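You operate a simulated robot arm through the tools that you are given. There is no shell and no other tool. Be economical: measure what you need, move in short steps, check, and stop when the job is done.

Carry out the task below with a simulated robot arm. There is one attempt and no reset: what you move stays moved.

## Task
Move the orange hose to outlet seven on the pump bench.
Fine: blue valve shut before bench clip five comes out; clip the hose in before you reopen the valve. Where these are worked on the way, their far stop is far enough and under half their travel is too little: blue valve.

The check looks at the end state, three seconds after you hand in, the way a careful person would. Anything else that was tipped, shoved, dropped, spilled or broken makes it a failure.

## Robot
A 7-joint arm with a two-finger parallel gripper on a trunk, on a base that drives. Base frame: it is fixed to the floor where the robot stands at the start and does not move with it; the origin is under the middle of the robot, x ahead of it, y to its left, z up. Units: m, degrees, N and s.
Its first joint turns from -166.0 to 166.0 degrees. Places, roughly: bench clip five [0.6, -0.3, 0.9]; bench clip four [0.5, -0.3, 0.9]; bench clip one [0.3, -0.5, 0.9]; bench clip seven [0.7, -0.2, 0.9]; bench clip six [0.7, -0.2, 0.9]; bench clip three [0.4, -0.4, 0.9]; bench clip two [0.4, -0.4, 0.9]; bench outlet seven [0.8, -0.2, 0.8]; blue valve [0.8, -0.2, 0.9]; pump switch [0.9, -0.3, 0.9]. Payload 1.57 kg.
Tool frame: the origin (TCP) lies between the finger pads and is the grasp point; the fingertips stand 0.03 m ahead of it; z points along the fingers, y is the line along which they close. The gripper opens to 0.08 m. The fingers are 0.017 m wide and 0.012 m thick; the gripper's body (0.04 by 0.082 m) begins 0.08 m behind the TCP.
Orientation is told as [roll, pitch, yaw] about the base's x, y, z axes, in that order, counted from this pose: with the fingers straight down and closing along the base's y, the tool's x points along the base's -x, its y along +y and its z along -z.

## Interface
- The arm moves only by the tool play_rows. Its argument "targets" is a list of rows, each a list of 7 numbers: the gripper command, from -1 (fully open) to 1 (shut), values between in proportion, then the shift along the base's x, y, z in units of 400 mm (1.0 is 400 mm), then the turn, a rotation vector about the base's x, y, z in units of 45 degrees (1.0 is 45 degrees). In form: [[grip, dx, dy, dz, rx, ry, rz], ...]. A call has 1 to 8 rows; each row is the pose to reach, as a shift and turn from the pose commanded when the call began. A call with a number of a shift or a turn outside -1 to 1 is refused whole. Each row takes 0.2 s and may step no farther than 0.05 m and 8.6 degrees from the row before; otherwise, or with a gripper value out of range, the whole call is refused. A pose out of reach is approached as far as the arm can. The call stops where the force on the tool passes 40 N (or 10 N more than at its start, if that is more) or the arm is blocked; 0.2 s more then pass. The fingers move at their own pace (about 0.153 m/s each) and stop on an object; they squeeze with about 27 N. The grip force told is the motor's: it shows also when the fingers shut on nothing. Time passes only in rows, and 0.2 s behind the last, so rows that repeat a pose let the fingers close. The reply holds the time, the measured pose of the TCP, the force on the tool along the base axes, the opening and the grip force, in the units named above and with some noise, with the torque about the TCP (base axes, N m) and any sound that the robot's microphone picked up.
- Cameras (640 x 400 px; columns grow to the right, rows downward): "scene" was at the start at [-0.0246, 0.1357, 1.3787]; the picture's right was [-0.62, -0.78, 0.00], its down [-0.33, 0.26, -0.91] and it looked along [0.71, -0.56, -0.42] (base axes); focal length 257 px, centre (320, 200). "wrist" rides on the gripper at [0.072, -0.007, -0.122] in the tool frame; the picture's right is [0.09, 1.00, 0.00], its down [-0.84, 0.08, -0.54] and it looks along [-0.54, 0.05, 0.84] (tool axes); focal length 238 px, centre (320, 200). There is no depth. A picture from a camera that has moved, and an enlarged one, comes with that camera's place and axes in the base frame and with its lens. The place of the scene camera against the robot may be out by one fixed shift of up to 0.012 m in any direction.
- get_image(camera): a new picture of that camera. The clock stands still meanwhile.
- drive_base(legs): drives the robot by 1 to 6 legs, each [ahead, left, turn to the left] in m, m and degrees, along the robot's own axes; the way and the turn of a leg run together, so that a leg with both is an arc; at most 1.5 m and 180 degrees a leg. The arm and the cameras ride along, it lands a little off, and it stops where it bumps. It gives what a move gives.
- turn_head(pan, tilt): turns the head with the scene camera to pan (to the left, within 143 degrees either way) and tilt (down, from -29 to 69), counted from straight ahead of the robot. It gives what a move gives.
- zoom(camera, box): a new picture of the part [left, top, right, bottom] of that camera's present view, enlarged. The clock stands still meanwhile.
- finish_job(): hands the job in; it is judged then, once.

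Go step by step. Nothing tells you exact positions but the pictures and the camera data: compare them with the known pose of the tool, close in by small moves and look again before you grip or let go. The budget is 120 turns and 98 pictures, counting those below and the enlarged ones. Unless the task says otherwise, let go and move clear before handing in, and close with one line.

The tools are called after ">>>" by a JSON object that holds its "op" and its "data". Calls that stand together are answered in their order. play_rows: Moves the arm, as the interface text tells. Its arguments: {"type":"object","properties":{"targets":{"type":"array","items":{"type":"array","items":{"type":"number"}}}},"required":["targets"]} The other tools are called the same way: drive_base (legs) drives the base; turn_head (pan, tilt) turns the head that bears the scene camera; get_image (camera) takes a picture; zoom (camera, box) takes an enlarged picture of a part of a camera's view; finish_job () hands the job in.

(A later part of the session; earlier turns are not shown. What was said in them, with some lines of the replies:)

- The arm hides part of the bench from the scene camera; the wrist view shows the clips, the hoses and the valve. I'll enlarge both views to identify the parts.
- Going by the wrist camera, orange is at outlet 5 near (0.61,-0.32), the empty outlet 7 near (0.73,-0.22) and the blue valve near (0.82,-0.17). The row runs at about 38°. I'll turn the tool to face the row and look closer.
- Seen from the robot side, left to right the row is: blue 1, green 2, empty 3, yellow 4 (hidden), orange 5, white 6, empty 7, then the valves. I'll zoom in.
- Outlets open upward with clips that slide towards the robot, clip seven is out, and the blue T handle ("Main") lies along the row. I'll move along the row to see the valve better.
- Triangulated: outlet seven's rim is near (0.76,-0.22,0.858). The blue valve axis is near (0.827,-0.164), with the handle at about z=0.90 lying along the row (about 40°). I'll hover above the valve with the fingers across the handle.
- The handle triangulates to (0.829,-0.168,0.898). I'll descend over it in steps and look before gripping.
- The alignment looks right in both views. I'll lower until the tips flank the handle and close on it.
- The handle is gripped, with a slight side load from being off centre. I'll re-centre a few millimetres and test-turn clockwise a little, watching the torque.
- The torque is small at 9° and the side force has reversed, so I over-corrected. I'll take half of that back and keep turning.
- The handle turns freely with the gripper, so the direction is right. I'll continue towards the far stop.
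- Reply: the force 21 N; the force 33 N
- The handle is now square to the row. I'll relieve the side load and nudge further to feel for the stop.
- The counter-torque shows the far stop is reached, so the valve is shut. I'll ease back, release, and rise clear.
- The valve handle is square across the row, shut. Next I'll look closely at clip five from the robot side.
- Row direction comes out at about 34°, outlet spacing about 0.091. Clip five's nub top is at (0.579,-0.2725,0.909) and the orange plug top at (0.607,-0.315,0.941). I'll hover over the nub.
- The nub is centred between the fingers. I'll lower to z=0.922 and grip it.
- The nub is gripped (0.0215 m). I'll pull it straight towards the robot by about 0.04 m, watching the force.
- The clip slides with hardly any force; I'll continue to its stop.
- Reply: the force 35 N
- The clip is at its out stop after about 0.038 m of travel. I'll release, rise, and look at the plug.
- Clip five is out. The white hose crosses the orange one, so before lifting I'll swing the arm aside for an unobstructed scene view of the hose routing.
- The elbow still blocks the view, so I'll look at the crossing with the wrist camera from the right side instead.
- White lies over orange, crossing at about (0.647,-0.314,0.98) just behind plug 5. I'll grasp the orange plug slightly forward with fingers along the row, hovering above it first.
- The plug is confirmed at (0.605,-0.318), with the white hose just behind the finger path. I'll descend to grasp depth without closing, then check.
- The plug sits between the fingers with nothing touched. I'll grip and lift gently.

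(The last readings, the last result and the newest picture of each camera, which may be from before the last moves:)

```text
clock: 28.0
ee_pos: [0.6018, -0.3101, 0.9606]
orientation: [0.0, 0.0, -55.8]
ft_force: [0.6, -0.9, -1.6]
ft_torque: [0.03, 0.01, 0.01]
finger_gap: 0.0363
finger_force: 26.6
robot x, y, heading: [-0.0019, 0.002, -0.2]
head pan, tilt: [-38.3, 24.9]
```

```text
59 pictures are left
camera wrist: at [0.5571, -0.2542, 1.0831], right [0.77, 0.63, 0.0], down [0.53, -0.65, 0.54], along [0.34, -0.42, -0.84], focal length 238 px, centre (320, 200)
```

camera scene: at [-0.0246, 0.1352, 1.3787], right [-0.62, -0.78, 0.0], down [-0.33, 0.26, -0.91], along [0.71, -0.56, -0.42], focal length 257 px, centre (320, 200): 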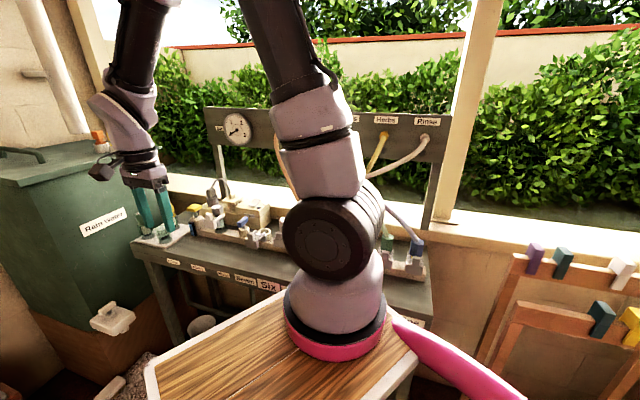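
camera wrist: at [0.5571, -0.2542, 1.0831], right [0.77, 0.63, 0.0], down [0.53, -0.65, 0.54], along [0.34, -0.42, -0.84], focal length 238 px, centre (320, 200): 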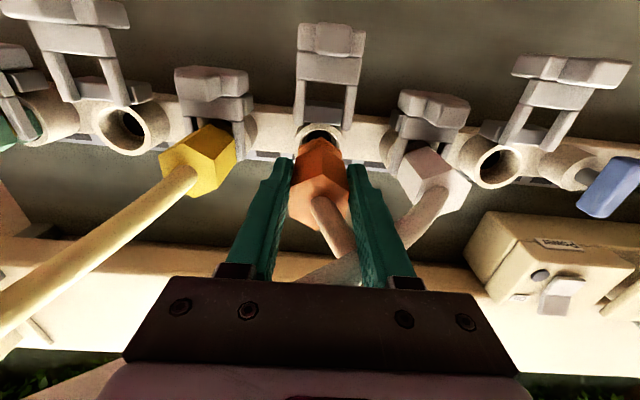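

The plug comes out freely. I'll lift it higher in steps and check the white hose.

>>> {"op": "play_rows", "data": {"targets": [[1, 0, 0, 0.08, 0, 0, 0], [1, 0, 0, 0.16, 0, 0, 0], [1, 0, 0, 0.24, 0, 0, 0]]}}

>>> {"op": "get_image", "data": {"camera": "wrist"}}

```text
clock: 28.8
ee_pos: [0.6006, -0.3096, 1.0564]
orientation: [0.0, -0.1, -55.9]
ft_force: [0.0, -0.7, -1.3]
ft_torque: [0.04, 0.02, 0.02]
finger_gap: 0.0362
finger_force: 26.8
robot x, y, heading: [-0.0027, 0.0011, -0.3]
head pan, tilt: [-38.3, 24.9]
```

```text
58 pictures are left
camera wrist: at [0.5564, -0.254, 1.1778], right [0.77, 0.63, 0.0], down [0.53, -0.65, 0.54], along [0.34, -0.42, -0.84], focal length 238 px, centre (320, 200)
```

wrist: 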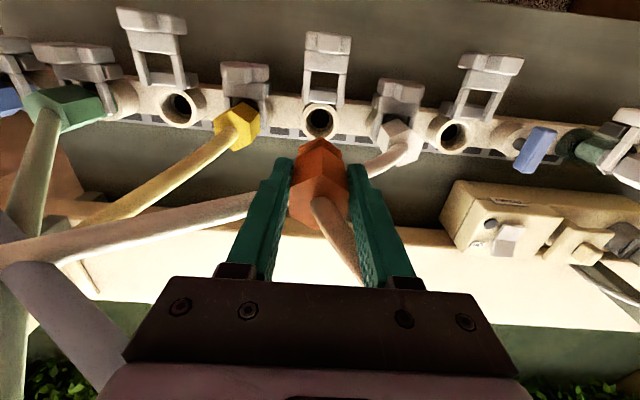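

The white hose is undisturbed. From this view, outlet 5 to 7 is (0.152,0.099). I'll lift over plug six and carry the plug to above outlet seven.

>>> {"op": "play_rows", "data": {"targets": [[1, 0, 0, 0.08, 0, 0, 0], [1, 0, 0, 0.16, 0, 0, 0], [1, 0.09, 0.06, 0.18, 0, 0, 0], [1, 0.18, 0.12, 0.18, 0, 0, 0], [1, 0.27, 0.18, 0.18, 0, 0, 0], [1, 0.34, 0.225, 0.16, 0, 0, 0], [1, 0.3815, 0.248, 0.1, 0, 0, 0], [1, 0.3815, 0.248, 0.06, 0, 0, 0]]}}

>>> {"op": "get_image", "data": {"camera": "wrist"}}

>>> {"op": "zoom", "data": {"camera": "scene", "box": [160, 130, 340, 270]}}

```text
clock: 30.6
ee_pos: [0.7543, -0.2098, 1.0812]
orientation: [0.1, 0.0, -55.8]
ft_force: [0.0, 0.1, -1.6]
ft_torque: [0.0, -0.05, -0.02]
finger_gap: 0.036
finger_force: 27.1
robot x, y, heading: [-0.0031, -0.0028, -0.2]
head pan, tilt: [-38.3, 24.9]
```

```text
57 pictures are left
camera wrist: at [0.7094, -0.1544, 1.2032], right [0.77, 0.63, 0.0], down [0.53, -0.65, 0.54], along [0.34, -0.42, -0.84], focal length 238 px, centre (320, 200)
```

wrist: 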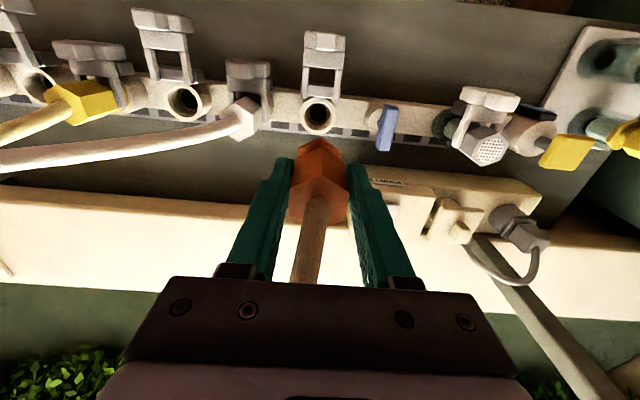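

```text
2.86 times, centred on (250, 200) of scene
camera zoom: at [-0.0248, 0.1357, 1.3787], right [-0.62, -0.78, 0.0], down [-0.33, 0.26, -0.91], along [0.71, -0.56, -0.42], focal length 734 px, centre (520, 200)
```

zoom: 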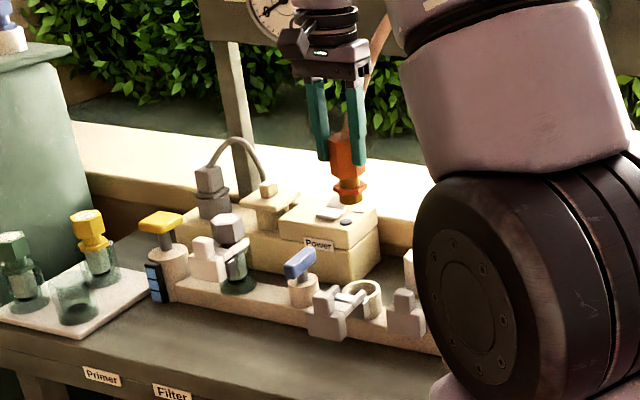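

The plug hangs over outlet seven. I'll correct by a couple of millimetres and lower partway, then check again.

>>> {"op": "play_rows", "data": {"targets": [[1, -0.004, -0.004, -0.08, 0, 0, 0], [1, -0.004, -0.004, -0.16, 0, 0, 0], [1, -0.004, -0.004, -0.21, 0, 0, 0]]}}

>>> {"op": "zoom", "data": {"camera": "wrist", "box": [220, 60, 440, 260]}}

>>> {"op": "zoom", "data": {"camera": "scene", "box": [200, 170, 300, 260]}}

```text
clock: 31.4
ee_pos: [0.7529, -0.212, 0.9974]
orientation: [0.0, 0.0, -55.9]
ft_force: [0.3, -1.4, -1.6]
ft_torque: [0.01, -0.02, 0.0]
finger_gap: 0.0357
finger_force: 27.2
robot x, y, heading: [0.0029, 0.0032, -0.1]
head pan, tilt: [-38.3, 24.9]
```

```text
2.00 times, centred on (330, 160) of wrist
camera zoom: at [0.7078, -0.156, 1.1191], right [0.77, 0.63, 0.0], down [0.53, -0.65, 0.54], along [0.34, -0.42, -0.84], focal length 477 px, centre (300, 280)
```

zoom: 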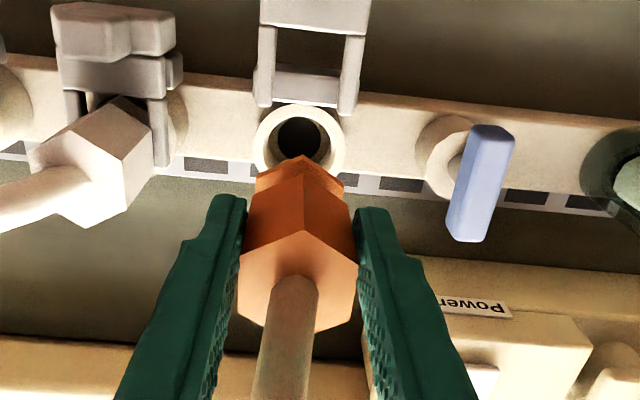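

```text
4.44 times, centred on (250, 215) of scene
camera zoom: at [-0.0248, 0.1357, 1.3787], right [-0.62, -0.78, 0.0], down [-0.33, 0.26, -0.91], along [0.71, -0.56, -0.42], focal length 1142 px, centre (631, 133)
```

zoom: 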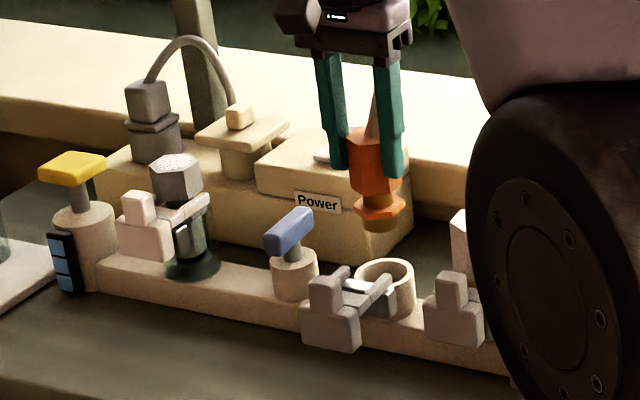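

The alignment looks close. I'll lower until the tip is just above the rim and zoom tighter.

>>> {"op": "play_rows", "data": {"targets": [[1, 0, 0, -0.03, 0, 0, 0], [1, 0, 0, -0.05, 0, 0, 0]]}}

>>> {"op": "zoom", "data": {"camera": "scene", "box": [225, 190, 285, 245]}}

>>> {"op": "zoom", "data": {"camera": "wrist", "box": [270, 80, 380, 180]}}

```text
clock: 32.0
ee_pos: [0.7524, -0.2115, 0.9776]
orientation: [0.0, 0.1, -55.9]
ft_force: [0.3, 0.2, -0.7]
ft_torque: [-0.03, -0.01, -0.02]
finger_gap: 0.0356
finger_force: 27.1
robot x, y, heading: [0.001, -0.0032, 0.0]
head pan, tilt: [-38.3, 24.9]
```

```text
7.27 times, centred on (255, 218) of scene
camera zoom: at [-0.0247, 0.1357, 1.3787], right [-0.62, -0.78, 0.0], down [-0.33, 0.26, -0.91], along [0.71, -0.56, -0.42], focal length 1868 px, centre (793, 73)
```

zoom: 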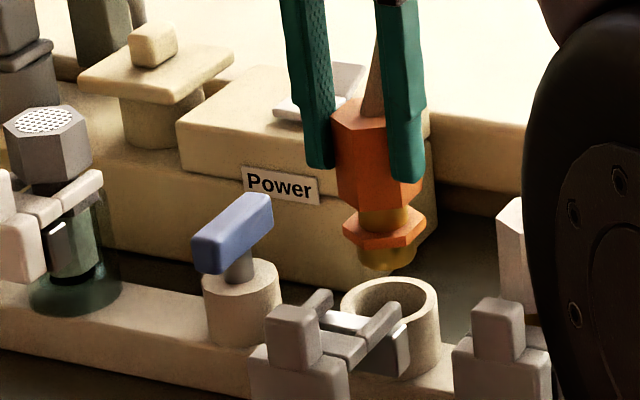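

```text
4.00 times, centred on (325, 130) of wrist
camera zoom: at [0.7078, -0.1562, 1.0988], right [0.77, 0.63, 0.0], down [0.53, -0.65, 0.54], along [0.34, -0.42, -0.84], focal length 953 px, centre (300, 480)
```

zoom: 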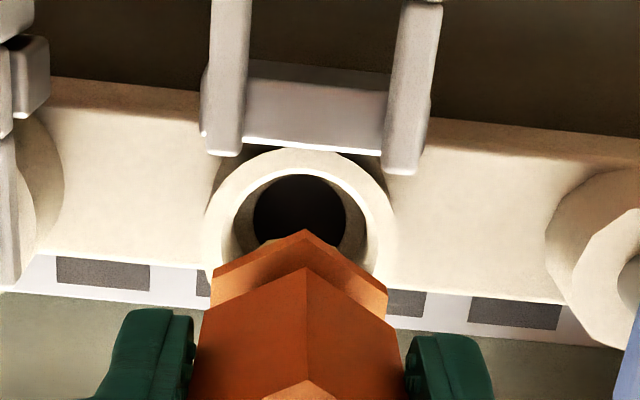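

The tip sits over the funnel-shaped rim, aligned to within a few millimetres. I'll lower slowly towards seat height (TCP z about 0.937), watching forces.

>>> {"op": "play_rows", "data": {"targets": [[1, 0, 0, -0.025, 0, 0, 0], [1, 0, 0, -0.05, 0, 0, 0], [1, 0, 0, -0.065, 0, 0, 0]]}}

>>> {"op": "zoom", "data": {"camera": "scene", "box": [225, 190, 285, 245]}}

>>> {"op": "zoom", "data": {"camera": "wrist", "box": [270, 80, 380, 180]}}

```text
clock: 32.8
ee_pos: [0.7522, -0.2116, 0.9517]
orientation: [-0.1, 0.0, -56.0]
ft_force: [0.1, -0.6, -1.2]
ft_torque: [0.01, 0.04, 0.0]
finger_gap: 0.0356
finger_force: 27.3
robot x, y, heading: [-0.0015, 0.0003, 0.2]
head pan, tilt: [-38.3, 24.9]
```

```text
7.27 times, centred on (255, 218) of scene
camera zoom: at [-0.0246, 0.1357, 1.3787], right [-0.62, -0.78, 0.0], down [-0.33, 0.26, -0.91], along [0.71, -0.56, -0.42], focal length 1868 px, centre (793, 73)
```

zoom: 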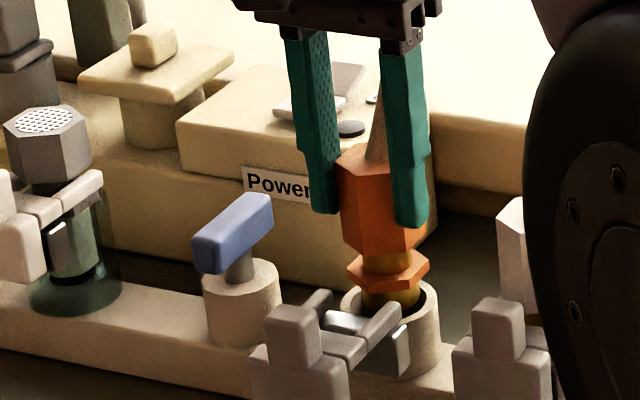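

```text
4.00 times, centred on (325, 130) of wrist
camera zoom: at [0.7081, -0.156, 1.0731], right [0.77, 0.63, 0.0], down [0.53, -0.65, 0.54], along [0.34, -0.42, -0.84], focal length 953 px, centre (300, 480)
```

zoom: 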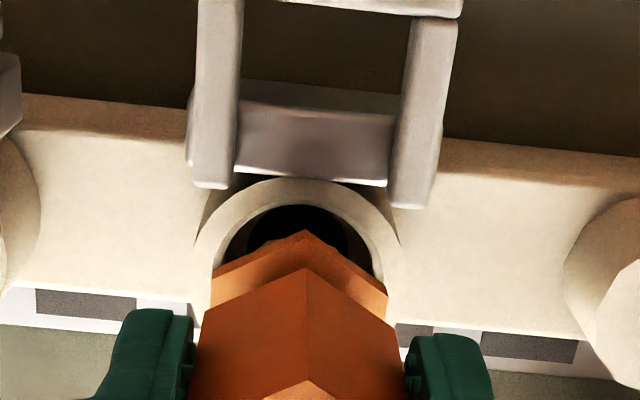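

The tip is entering the rim with no contact force, so I'll continue to full depth.

>>> {"op": "play_rows", "data": {"targets": [[1, 0, 0, -0.015, 0, 0, 0], [1, 0, 0, -0.028, 0, 0, 0], [1, 0, 0, -0.037, 0, 0, 0]]}}

>>> {"op": "zoom", "data": {"camera": "scene", "box": [225, 190, 285, 245]}}

>>> {"op": "zoom", "data": {"camera": "wrist", "box": [270, 80, 380, 180]}}

```text
clock: 33.6
ee_pos: [0.7536, -0.2119, 0.9366]
orientation: [0.0, 0.0, -55.9]
ft_force: [0.3, -0.1, -1.0]
ft_torque: [0.02, 0.0, -0.01]
finger_gap: 0.0358
finger_force: 27.1
robot x, y, heading: [0.0014, -0.0048, 0.1]
head pan, tilt: [-38.3, 24.9]
```

```text
7.27 times, centred on (255, 218) of scene
camera zoom: at [-0.0246, 0.1357, 1.3787], right [-0.62, -0.78, 0.0], down [-0.33, 0.26, -0.91], along [0.71, -0.56, -0.42], focal length 1868 px, centre (793, 73)
```

zoom: 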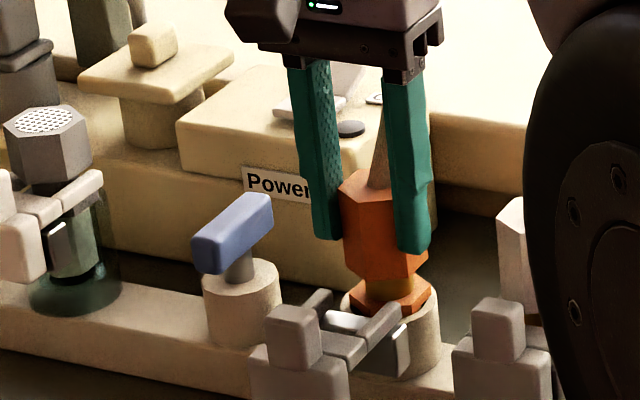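

```text
4.00 times, centred on (325, 130) of wrist
camera zoom: at [0.708, -0.1557, 1.0581], right [0.77, 0.64, 0.0], down [0.53, -0.65, 0.54], along [0.34, -0.42, -0.84], focal length 953 px, centre (300, 480)
```

zoom: 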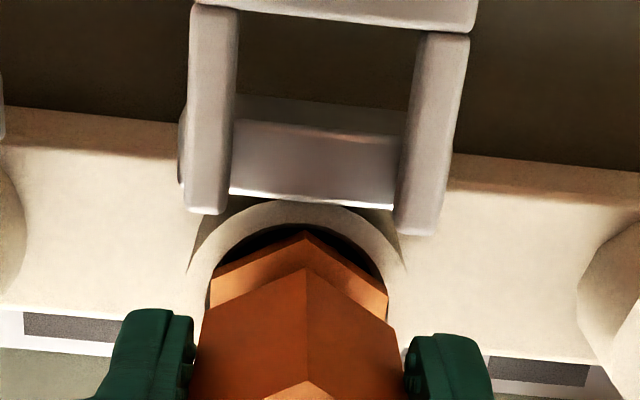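

It's at nominal seat height with no contact force yet. I'll press down gently until it bottoms.

>>> {"op": "play_rows", "data": {"targets": [[1, 0, 0, -0.006, 0, 0, 0], [1, 0, 0, -0.012, 0, 0, 0]]}}

```text
clock: 34.2
ee_pos: [0.7534, -0.2103, 0.9333]
orientation: [0.1, -0.1, -55.9]
ft_force: [-6.6, 4.4, 24.6]
ft_torque: [-0.16, 0.04, -0.05]
finger_gap: 0.0354
finger_force: 27.4
robot x, y, heading: [-0.0043, 0.0038, 0.0]
head pan, tilt: [-38.3, 24.9]
```

The plug has bottomed out (25 N up). I'll release and rise to look.

>>> {"op": "play_rows", "data": {"targets": [[1, 0, 0, 0.008, 0, 0, 0], [0, 0, 0, 0.008, 0, 0, 0], [-0.5, 0, 0, 0.008, 0, 0, 0], [-0.5, 0, 0, 0.008, 0, 0, 0], [-0.5, -0.005, 0.008, 0.08, 0, 0, 0], [-0.5, -0.01, 0.015, 0.19, 0, 0, 0], [-0.5, -0.04, 0.06, 0.28, 0, 0, 0], [-0.5, -0.08, 0.12, 0.32, 0, 0, 0]]}}

>>> {"op": "get_image", "data": {"camera": "wrist"}}

>>> {"op": "zoom", "data": {"camera": "wrist", "box": [220, 90, 420, 270]}}

>>> {"op": "zoom", "data": {"camera": "scene", "box": [215, 185, 295, 250]}}

```text
clock: 36.0
ee_pos: [0.7203, -0.1641, 1.0593]
orientation: [0.1, 0.0, -55.9]
ft_force: [-0.2, -0.1, -0.6]
ft_torque: [-0.01, 0.0, -0.01]
finger_gap: 0.0599
finger_force: 0.0
robot x, y, heading: [-0.0033, 0.0016, 0.0]
head pan, tilt: [-38.3, 24.9]
```

```text
47 pictures are left
camera wrist: at [0.6758, -0.1081, 1.1811], right [0.77, 0.63, 0.0], down [0.53, -0.65, 0.54], along [0.34, -0.42, -0.84], focal length 238 px, centre (320, 200)
```

wrist: 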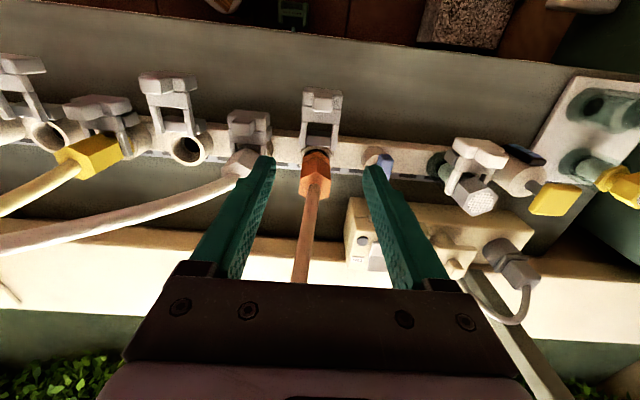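

```text
2.22 times, centred on (320, 180) of wrist
camera zoom: at [0.6758, -0.1081, 1.1811], right [0.77, 0.63, 0.0], down [0.53, -0.65, 0.54], along [0.34, -0.42, -0.84], focal length 530 px, centre (320, 244)
```

zoom: 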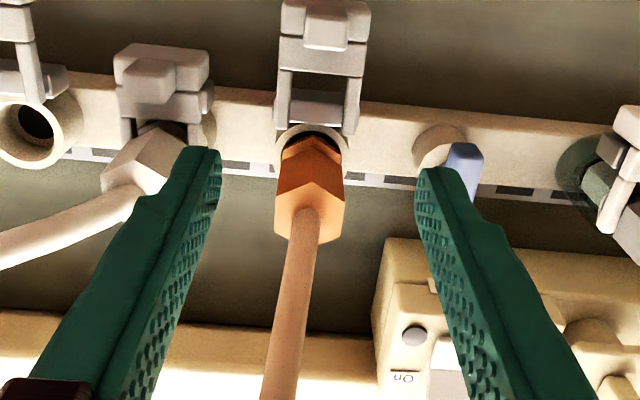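

```text
6.15 times, centred on (255, 218) of scene
camera zoom: at [-0.0241, 0.1354, 1.3787], right [-0.62, -0.78, 0.0], down [-0.33, 0.26, -0.91], along [0.71, -0.56, -0.42], focal length 1581 px, centre (720, 92)
```

zoom: 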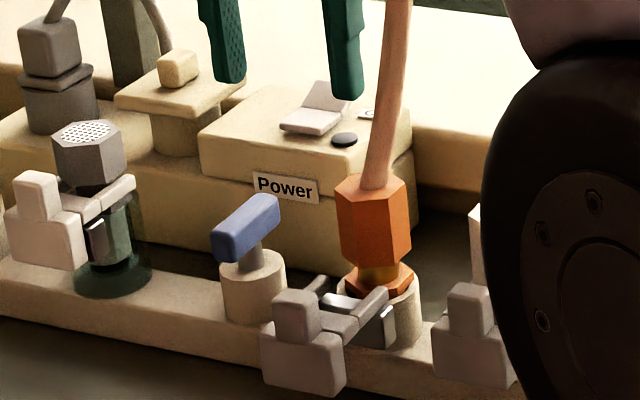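

The orange plug stands upright in outlet seven. Next I'll hover over clip seven's nub, expected near (0.709,-0.143).

>>> {"op": "play_rows", "data": {"targets": [[-0.25, -0.028, 0.053, 0, 0, 0, 0], [-0.25, -0.028, 0.053, -0.1, 0, 0, 0], [-0.25, -0.028, 0.053, -0.2, 0, 0, 0], [-0.25, -0.028, 0.053, -0.27, 0, 0, 0]]}}

>>> {"op": "zoom", "data": {"camera": "wrist", "box": [200, 70, 440, 290]}}

>>> {"op": "zoom", "data": {"camera": "scene", "box": [215, 185, 295, 250]}}

```text
clock: 37.0
ee_pos: [0.7093, -0.1423, 0.9515]
orientation: [0.0, 0.0, -55.9]
ft_force: [-0.5, 0.0, 1.1]
ft_torque: [-0.02, 0.02, 0.0]
finger_gap: 0.05
finger_force: 0.0
robot x, y, heading: [0.0033, 0.0028, 0.0]
head pan, tilt: [-38.3, 24.9]
```

```text
1.82 times, centred on (320, 180) of wrist
camera zoom: at [0.6646, -0.0867, 1.0728], right [0.77, 0.63, 0.0], down [0.53, -0.65, 0.54], along [0.34, -0.42, -0.84], focal length 433 px, centre (320, 236)
```

zoom: 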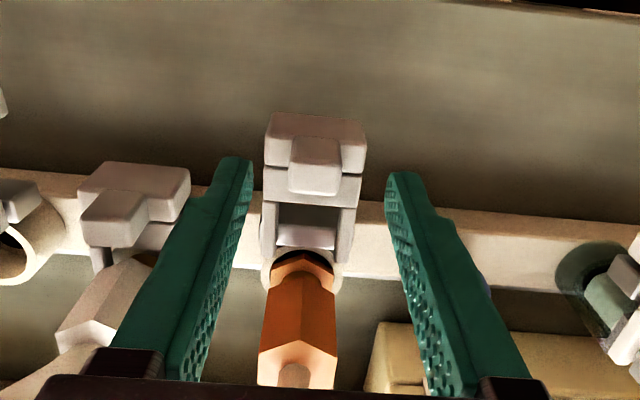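

```text
6.15 times, centred on (255, 218) of scene
camera zoom: at [-0.025, 0.1358, 1.3787], right [-0.62, -0.78, 0.0], down [-0.33, 0.26, -0.91], along [0.71, -0.56, -0.42], focal length 1581 px, centre (720, 92)
```

zoom: 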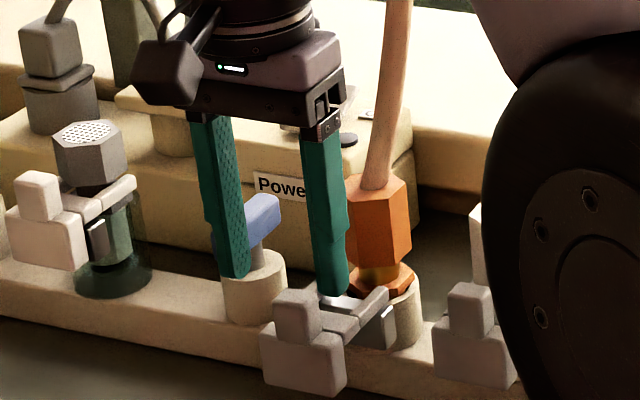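

The nub sits just as clip five's did. I'll lower and grip it.

>>> {"op": "play_rows", "data": {"targets": [[-0.25, 0, 0, -0.035, 0, 0, 0], [-0.25, 0, 0, -0.071, 0, 0, 0], [0.2, 0, 0, -0.071, 0, 0, 0], [1, 0, 0, -0.071, 0, 0, 0], [1, 0, 0, -0.071, 0, 0, 0]]}}

>>> {"op": "play_rows", "data": {"targets": [[1, 0.014, -0.0207, 0, 0, 0, 0], [1, 0.028, -0.0414, 0, 0, 0, 0], [1, 0.035, -0.052, 0, 0, 0, 0]]}}

>>> {"op": "zoom", "data": {"camera": "wrist", "box": [200, 70, 440, 290]}}

>>> {"op": "zoom", "data": {"camera": "scene", "box": [215, 185, 295, 250]}}

```text
clock: 38.2
ee_pos: [0.7086, -0.1452, 0.9214]
orientation: [-0.1, 0.1, -56.0]
ft_force: [-12.7, -8.9, -1.5]
ft_torque: [0.04, -0.05, -0.4]
finger_gap: 0.0212
finger_force: 34.8
robot x, y, heading: [0.0003, 0.0005, -0.2]
head pan, tilt: [-38.3, 24.9]
```

```text
clock: 39.0
ee_pos: [0.7223, -0.1658, 0.9212]
orientation: [0.0, 0.0, -56.0]
ft_force: [-22.7, -15.0, -20.3]
ft_torque: [-0.05, 0.15, -0.42]
finger_gap: 0.0211
finger_force: 34.5
robot x, y, heading: [-0.0007, -0.0011, -0.1]
head pan, tilt: [-38.3, 24.9]
```

```text
1.82 times, centred on (320, 180) of wrist
camera zoom: at [0.6778, -0.109, 1.0445], right [0.77, 0.63, 0.0], down [0.53, -0.65, 0.54], along [0.34, -0.42, -0.84], focal length 433 px, centre (320, 236)
```

zoom: 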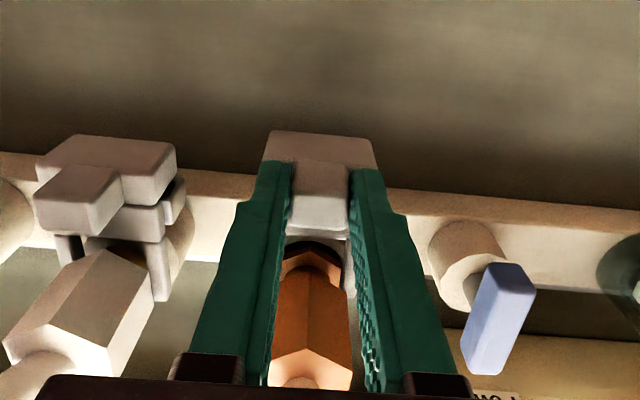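

```text
6.15 times, centred on (255, 218) of scene
camera zoom: at [-0.0248, 0.135, 1.3788], right [-0.62, -0.78, 0.0], down [-0.33, 0.26, -0.91], along [0.71, -0.56, -0.42], focal length 1581 px, centre (720, 92)
```

zoom: 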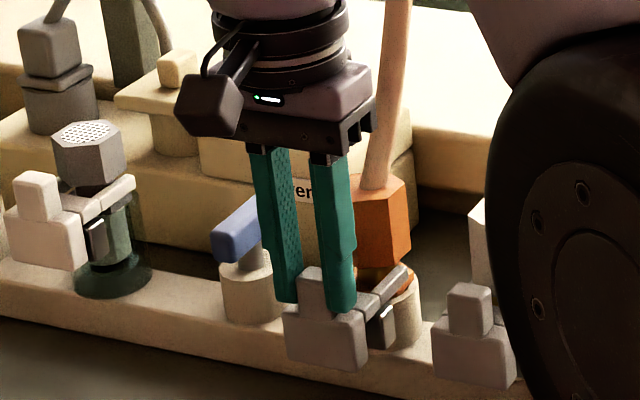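

The clip is about 0.025 m in, with some sideways load. I'll shift 2-3 mm to relieve it and push to the stop.

>>> {"op": "play_rows", "data": {"targets": [[1, -0.006, -0.004, -0.003, 0, 0, 0], [1, 0.001, -0.0145, -0.003, 0, 0, 0], [1, 0.008, -0.025, -0.003, 0, 0, 0], [1, 0.014, -0.034, -0.003, 0, 0, 0]]}}

>>> {"op": "zoom", "data": {"camera": "wrist", "box": [200, 70, 440, 290]}}

```text
clock: 40.0
ee_pos: [0.7275, -0.1755, 0.9217]
orientation: [0.0, 0.1, -55.9]
ft_force: [-19.4, 9.2, 4.7]
ft_torque: [0.07, 0.32, -0.12]
finger_gap: 0.0217
finger_force: 34.8
robot x, y, heading: [0.0024, -0.0001, 0.0]
head pan, tilt: [-38.3, 24.9]
```

```text
1.82 times, centred on (320, 180) of wrist
camera zoom: at [0.6838, -0.1192, 1.0445], right [0.77, 0.64, 0.0], down [0.53, -0.65, 0.54], along [0.34, -0.42, -0.84], focal length 433 px, centre (320, 236)
```

zoom: 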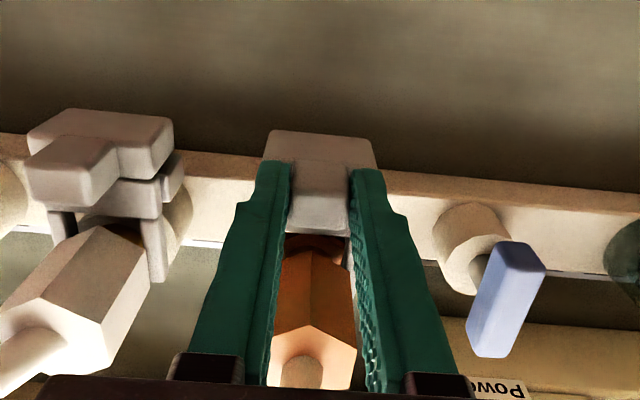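

That matches the fully-in position. I'll give one small extra push to confirm the stop, then release and check.

>>> {"op": "play_rows", "data": {"targets": [[1, 0.004, -0.006, 0, 0, 0, 0], [1, 0.006, -0.009, 0, 0, 0, 0]]}}

>>> {"op": "play_rows", "data": {"targets": [[1, -0.005, 0.008, 0, 0, 0, 0], [0.2, -0.005, 0.008, 0, 0, 0, 0], [-0.25, -0.005, 0.008, 0, 0, 0, 0], [-0.25, -0.005, 0.008, 0.06, 0, 0, 0], [-0.25, -0.01, 0.02, 0.17, 0, 0, 0], [-0.25, -0.02, 0.04, 0.28, 0, 0, 0]]}}

>>> {"op": "get_image", "data": {"camera": "wrist"}}

>>> {"op": "zoom", "data": {"camera": "scene", "box": [205, 180, 295, 250]}}

```text
clock: 40.6
ee_pos: [0.7295, -0.1773, 0.921]
orientation: [0.0, 0.2, -56.0]
ft_force: [-20.8, 26.2, -0.5]
ft_torque: [0.63, 0.43, -0.59]
finger_gap: 0.0219
finger_force: 34.8
robot x, y, heading: [-0.001, 0.0024, -0.2]
head pan, tilt: [-38.3, 24.9]
```

```text
clock: 42.0
ee_pos: [0.7243, -0.1662, 1.0334]
orientation: [-0.1, 0.0, -56.0]
ft_force: [0.9, 0.4, -0.7]
ft_torque: [0.02, 0.04, 0.0]
finger_gap: 0.0498
finger_force: 0.1
robot x, y, heading: [-0.0018, 0.0025, -0.2]
head pan, tilt: [-38.3, 24.9]
```

```text
39 pictures are left
camera wrist: at [0.679, -0.1101, 1.1558], right [0.77, 0.63, 0.0], down [0.53, -0.65, 0.54], along [0.34, -0.42, -0.84], focal length 238 px, centre (320, 200)
```

wrist: 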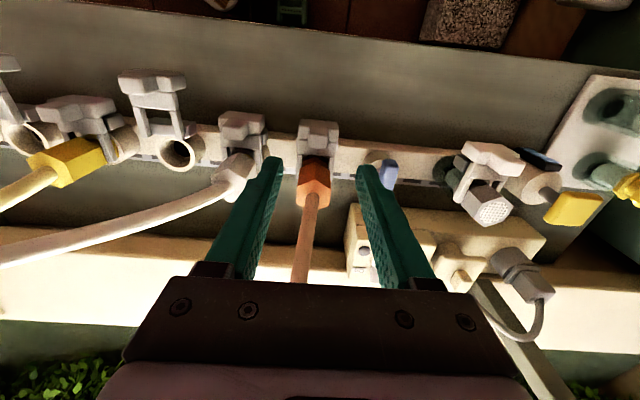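

```text
5.71 times, centred on (250, 215) of scene
camera zoom: at [-0.024, 0.1356, 1.3787], right [-0.62, -0.78, 0.0], down [-0.33, 0.26, -0.91], along [0.71, -0.56, -0.42], focal length 1468 px, centre (720, 114)
```

zoom: 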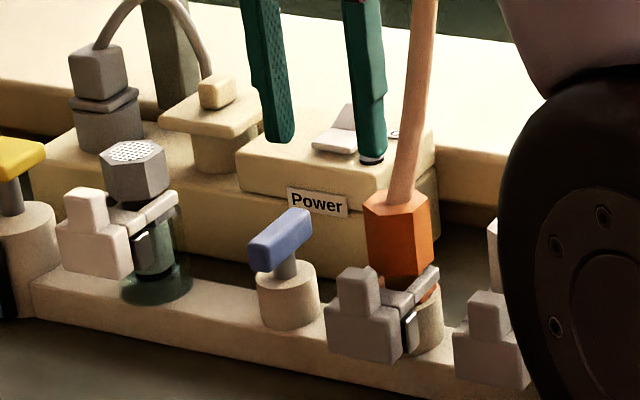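

Clip seven is fully in over the plug. Next I'll hover over the blue handle to reopen the valve.

>>> {"op": "play_rows", "data": {"targets": [[-0.25, 0.06, 0.03, 0, 0, 0, 0], [-0.25, 0.14, 0.05, 0, 0, 0, 0], [-0.25, 0.22, 0.03, 0, 0, 0, 0.03], [-0.25, 0.267, -0.006, -0.05, 0, 0, 0.05], [-0.25, 0.267, -0.006, -0.12, 0, 0, 0.05], [-0.25, 0.267, -0.006, -0.2, 0, 0, 0.05]]}}

>>> {"op": "get_image", "data": {"camera": "wrist"}}

>>> {"op": "zoom", "data": {"camera": "scene", "box": [190, 160, 300, 250]}}

```text
clock: 43.4
ee_pos: [0.8299, -0.1661, 0.9539]
orientation: [-0.1, -0.1, -53.6]
ft_force: [-1.7, 0.5, 0.2]
ft_torque: [0.0, -0.02, -0.04]
finger_gap: 0.05
finger_force: 0.0
robot x, y, heading: [-0.0002, -0.0014, 0.1]
head pan, tilt: [-38.3, 24.9]
```

```text
37 pictures are left
camera wrist: at [0.7828, -0.1125, 1.0765], right [0.75, 0.66, 0.0], down [0.56, -0.63, 0.54], along [0.36, -0.4, -0.84], focal length 238 px, centre (320, 200)
```

wrist: 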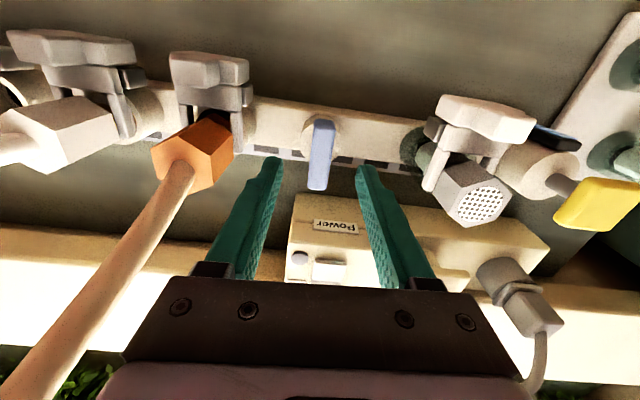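

```text
4.44 times, centred on (245, 205) of scene
camera zoom: at [-0.0249, 0.1358, 1.3787], right [-0.62, -0.78, 0.0], down [-0.33, 0.26, -0.91], along [0.71, -0.56, -0.42], focal length 1142 px, centre (653, 178)
```

zoom: 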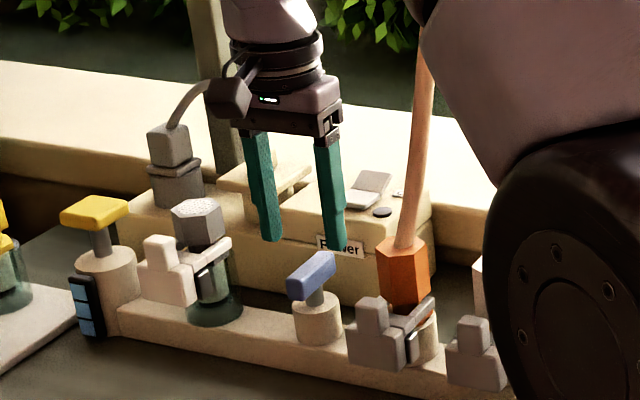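

The handle is centred between the fingers. I'll lower and grip.

>>> {"op": "play_rows", "data": {"targets": [[-0.25, 0.004, -0.005, -0.06, 0, 0, 0], [-0.25, 0.004, -0.005, -0.12, 0, 0, 0], [0.2, 0.004, -0.005, -0.12, 0, 0, 0], [1, 0.004, -0.005, -0.12, 0, 0, 0], [1, 0.004, -0.005, -0.12, 0, 0, 0]]}}

>>> {"op": "play_rows", "data": {"targets": [[1, 0, 0, 0, 0, 0, 0.15], [1, 0, 0, 0, 0, 0, 0.3], [1, 0, 0, 0, 0, 0, 0.45]]}}

```text
clock: 44.6
ee_pos: [0.8319, -0.1682, 0.9055]
orientation: [0.1, -0.1, -53.6]
ft_force: [4.5, 1.2, -3.9]
ft_torque: [-0.28, -0.27, -0.03]
finger_gap: 0.0167
finger_force: 31.9
robot x, y, heading: [-0.0005, -0.0008, -0.1]
head pan, tilt: [-38.3, 24.9]
```

```text
clock: 45.4
ee_pos: [0.8318, -0.1679, 0.9054]
orientation: [0.1, -0.1, -33.4]
ft_force: [6.7, -0.1, -4.0]
ft_torque: [-0.06, -0.27, -0.03]
finger_gap: 0.0169
finger_force: 31.8
robot x, y, heading: [-0.0017, -0.0001, 0.2]
head pan, tilt: [-38.3, 24.9]
```

It turns freely with low side load. I'll continue and check the camera's clearance to the orange hose on the way.

>>> {"op": "play_rows", "data": {"targets": [[1, 0, 0, 0, 0, 0, 0.15], [1, 0, 0, 0, 0, 0, 0.3], [1, 0, 0, 0, 0, 0, 0.45], [1, 0, 0, 0, 0, 0, 0.6], [1, 0, 0, 0, 0, 0, 0.75], [1, 0, 0, 0, 0, 0, 0.9]]}}

>>> {"op": "get_image", "data": {"camera": "wrist"}}

>>> {"op": "zoom", "data": {"camera": "scene", "box": [190, 150, 300, 240]}}

```text
clock: 46.8
ee_pos: [0.8319, -0.1691, 0.9051]
orientation: [-0.1, 0.0, 7.2]
ft_force: [6.1, 2.0, -1.4]
ft_torque: [0.13, -0.2, 0.01]
finger_gap: 0.0173
finger_force: 31.5
robot x, y, heading: [0.0004, 0.0026, 0.3]
head pan, tilt: [-38.3, 24.9]
```

```text
35 pictures are left
camera wrist: at [0.7627, -0.1845, 1.0278], right [-0.22, 0.98, 0.0], down [0.82, 0.18, 0.54], along [0.53, 0.12, -0.84], focal length 238 px, centre (320, 200)
```

wrist: 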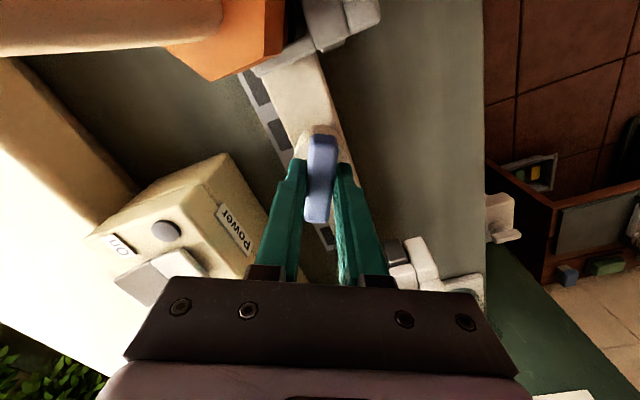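

```text
4.44 times, centred on (245, 195) of scene
camera zoom: at [-0.0243, 0.1357, 1.3787], right [-0.62, -0.78, 0.0], down [-0.33, 0.26, -0.91], along [0.71, -0.56, -0.42], focal length 1142 px, centre (653, 222)
```

zoom: 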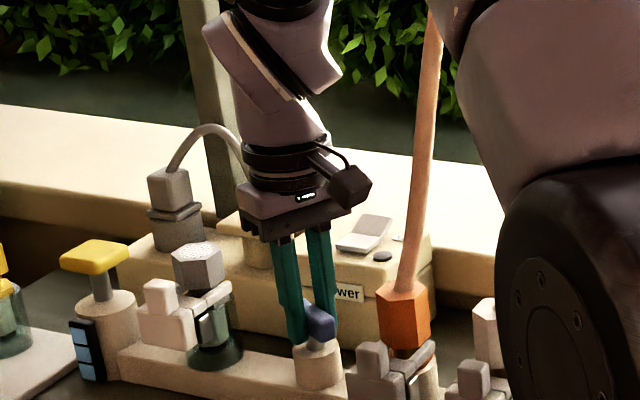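

The camera box still clears the hose. I'll continue about 20° and check.

>>> {"op": "play_rows", "data": {"targets": [[1, 0, 0, 0, 0, 0, 0.15], [1, 0, 0, 0, 0, 0, 0.3], [1, 0, 0, 0, 0, 0, 0.45]]}}

>>> {"op": "get_image", "data": {"camera": "wrist"}}

>>> {"op": "zoom", "data": {"camera": "scene", "box": [190, 150, 300, 240]}}

```text
clock: 47.6
ee_pos: [0.833, -0.1686, 0.9061]
orientation: [0.1, 0.0, 27.4]
ft_force: [6.7, 1.3, -0.2]
ft_torque: [0.14, 0.01, 0.02]
finger_gap: 0.0168
finger_force: 32.1
robot x, y, heading: [0.0042, -0.0002, -0.1]
head pan, tilt: [-38.3, 24.9]
```

```text
33 pictures are left
camera wrist: at [0.7726, -0.2081, 1.0278], right [-0.54, 0.84, 0.0], down [0.71, 0.45, 0.54], along [0.46, 0.29, -0.84], focal length 238 px, centre (320, 200)
```

wrist: 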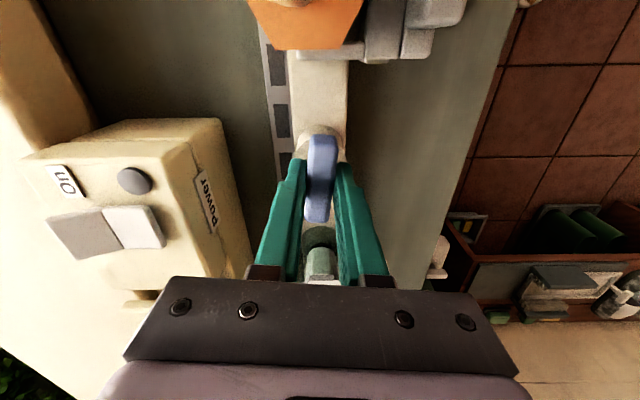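

```text
4.44 times, centred on (245, 195) of scene
camera zoom: at [-0.0243, 0.1358, 1.3787], right [-0.62, -0.78, 0.0], down [-0.33, 0.26, -0.91], along [0.71, -0.56, -0.42], focal length 1142 px, centre (653, 222)
```

zoom: 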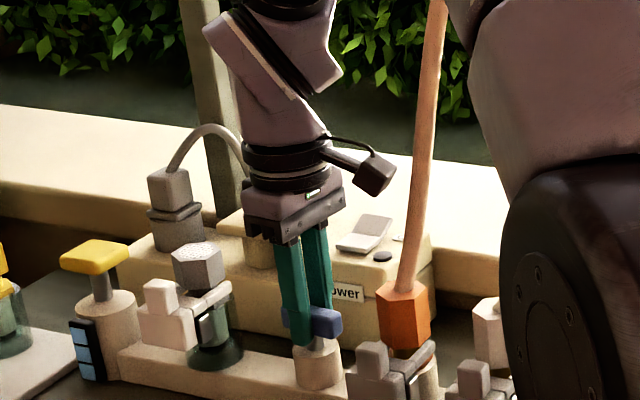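

Clear still. I'll turn the last few degrees to the open stop.

>>> {"op": "play_rows", "data": {"targets": [[1, 0, 0, 0, 0, 0, 0.1], [1, 0, 0, 0, 0, 0, 0.2], [1, 0, 0, 0, 0, 0, 0.26]]}}

```text
clock: 48.4
ee_pos: [0.8318, -0.1695, 0.9053]
orientation: [-0.1, 0.0, 39.0]
ft_force: [2.7, -1.2, 4.9]
ft_torque: [0.05, -0.15, -0.86]
finger_gap: 0.0184
finger_force: 32.7
robot x, y, heading: [0.0042, 0.002, 0.1]
head pan, tilt: [-38.3, 24.9]
```

The open stop is reached. I'll ease off, release and rise straight up, then back away towards the robot.

>>> {"op": "play_rows", "data": {"targets": [[1, 0, 0, 0, 0, 0, -0.1], [0.2, 0, 0, 0, 0, 0, -0.1], [-0.2, 0, 0, 0, 0, 0, -0.1], [-0.2, 0, 0, 0.06, 0, 0, -0.1], [-0.2, 0, 0, 0.16, 0, 0, -0.1], [-0.2, -0.02, 0.05, 0.26, 0, 0, -0.1], [-0.2, -0.07, 0.14, 0.3, 0, 0, -0.1], [-0.2, -0.12, 0.24, 0.3, 0, 0, -0.1]]}}

>>> {"op": "play_rows", "data": {"targets": [[-0.2, -0.05, 0.08, 0.03, 0, 0, -0.16], [-0.2, -0.1, 0.16, 0.05, 0, 0, -0.32], [-0.2, -0.15, 0.22, 0.08, 0, 0, -0.48], [-0.2, -0.2, 0.24, 0.1, 0, 0, -0.64], [-0.2, -0.25, 0.24, 0.1, 0, 0, -0.8], [-0.2, -0.3, 0.22, 0.1, 0, 0, -0.96]]}}

>>> {"op": "play_rows", "data": {"targets": [[-0.2, -0.05, -0.05, 0, 0, 0, -0.16], [-0.2, -0.08, -0.1, 0, 0, 0, -0.32], [-0.2, -0.1, -0.16, 0, 0, 0, -0.48], [-0.2, -0.1, -0.2, 0, 0, 0, -0.64], [-0.2, -0.1, -0.2, 0, 0, 0, -0.8], [-0.2, -0.1, -0.2, 0, 0, 0, -0.96]]}}

>>> {"op": "get_image", "data": {"camera": "wrist"}}

>>> {"op": "zoom", "data": {"camera": "scene", "box": [170, 80, 320, 260]}}

```text
clock: 50.2
ee_pos: [0.7846, -0.0745, 1.0258]
orientation: [0.0, 0.0, 34.5]
ft_force: [0.6, -0.6, -0.3]
ft_torque: [0.05, 0.02, -0.02]
finger_gap: 0.0479
finger_force: 0.1
robot x, y, heading: [-0.0006, 0.0007, 0.1]
head pan, tilt: [-38.3, 24.9]
```

```text
clock: 51.6
ee_pos: [0.6643, 0.0137, 1.0661]
orientation: [0.0, 0.0, -8.8]
ft_force: [0.3, 0.6, 0.4]
ft_torque: [-0.04, 0.02, 0.04]
finger_gap: 0.0482
finger_force: 0.1
robot x, y, heading: [0.0033, -0.0002, -0.1]
head pan, tilt: [-38.3, 24.9]
```

```text
clock: 53.0
ee_pos: [0.6235, -0.0656, 1.0655]
orientation: [-0.1, 0.1, -52.0]
ft_force: [0.4, -0.2, 0.4]
ft_torque: [0.02, 0.01, -0.01]
finger_gap: 0.048
finger_force: 0.0
robot x, y, heading: [0.0005, 0.0018, -0.0]
head pan, tilt: [-38.3, 24.9]
```

```text
31 pictures are left
camera wrist: at [0.5754, -0.0127, 1.188], right [0.73, 0.69, 0.0], down [0.58, -0.61, 0.54], along [0.37, -0.39, -0.84], focal length 238 px, centre (320, 200)
```

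wrist: 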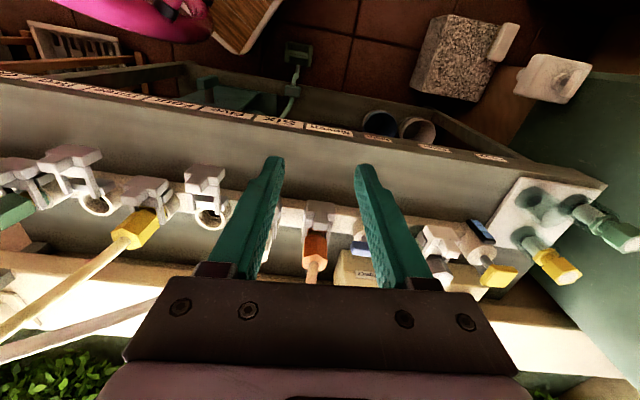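

```text
2.22 times, centred on (245, 170) of scene
camera zoom: at [-0.0246, 0.1357, 1.3787], right [-0.62, -0.78, 0.0], down [-0.33, 0.26, -0.91], along [0.71, -0.56, -0.42], focal length 571 px, centre (487, 267)
```

zoom: 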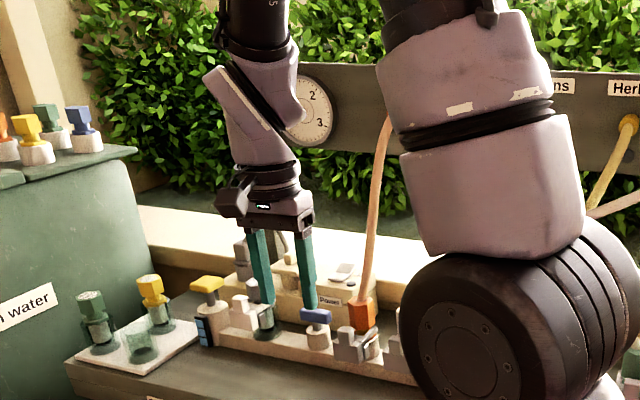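

The valve is open along the row and the plug is clipped. One last closer check of outlets five to seven.

>>> {"op": "zoom", "data": {"camera": "wrist", "box": [170, 140, 420, 290]}}

>>> {"op": "zoom", "data": {"camera": "scene", "box": [205, 170, 295, 250]}}

```text
2.56 times, centred on (295, 215) of wrist
camera zoom: at [0.5754, -0.0127, 1.188], right [0.73, 0.69, 0.0], down [0.58, -0.61, 0.54], along [0.37, -0.39, -0.84], focal length 610 px, centre (384, 162)
```

zoom: 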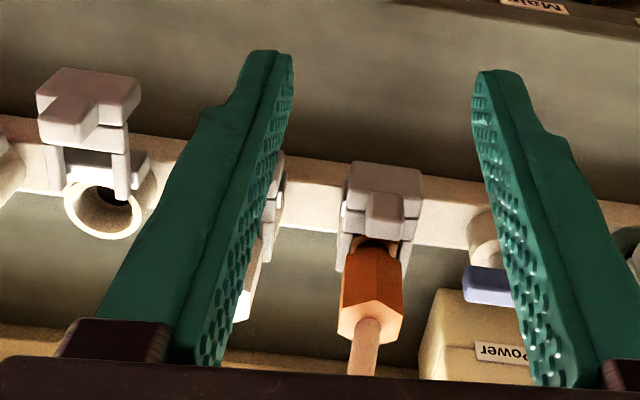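

```text
5.00 times, centred on (250, 210) of scene
camera zoom: at [-0.0246, 0.1357, 1.3787], right [-0.62, -0.78, 0.0], down [-0.33, 0.26, -0.91], along [0.71, -0.56, -0.42], focal length 1284 px, centre (670, 150)
```

zoom: 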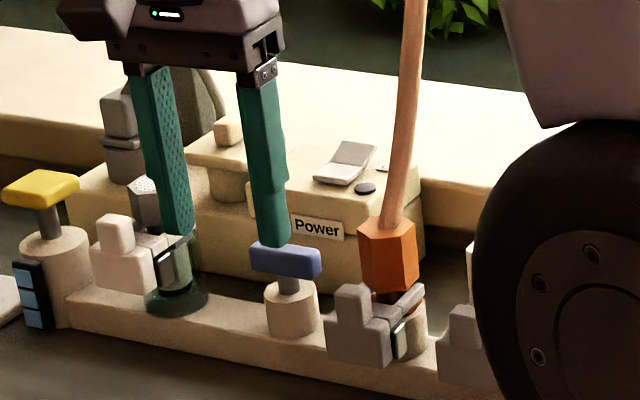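

The orange plug is seated and clipped in outlet seven. The blue valve is back along the row, nothing else looks disturbed, and the arm is clear, so I'm handing in.

>>> {"op": "finish_job", "data": {}}

```text
The job is handed in.
```

The orange hose is now in outlet seven and clipped in. The blue valve was shut before clip five came out, and I reopened it only after clip seven was in; the job is handed in.
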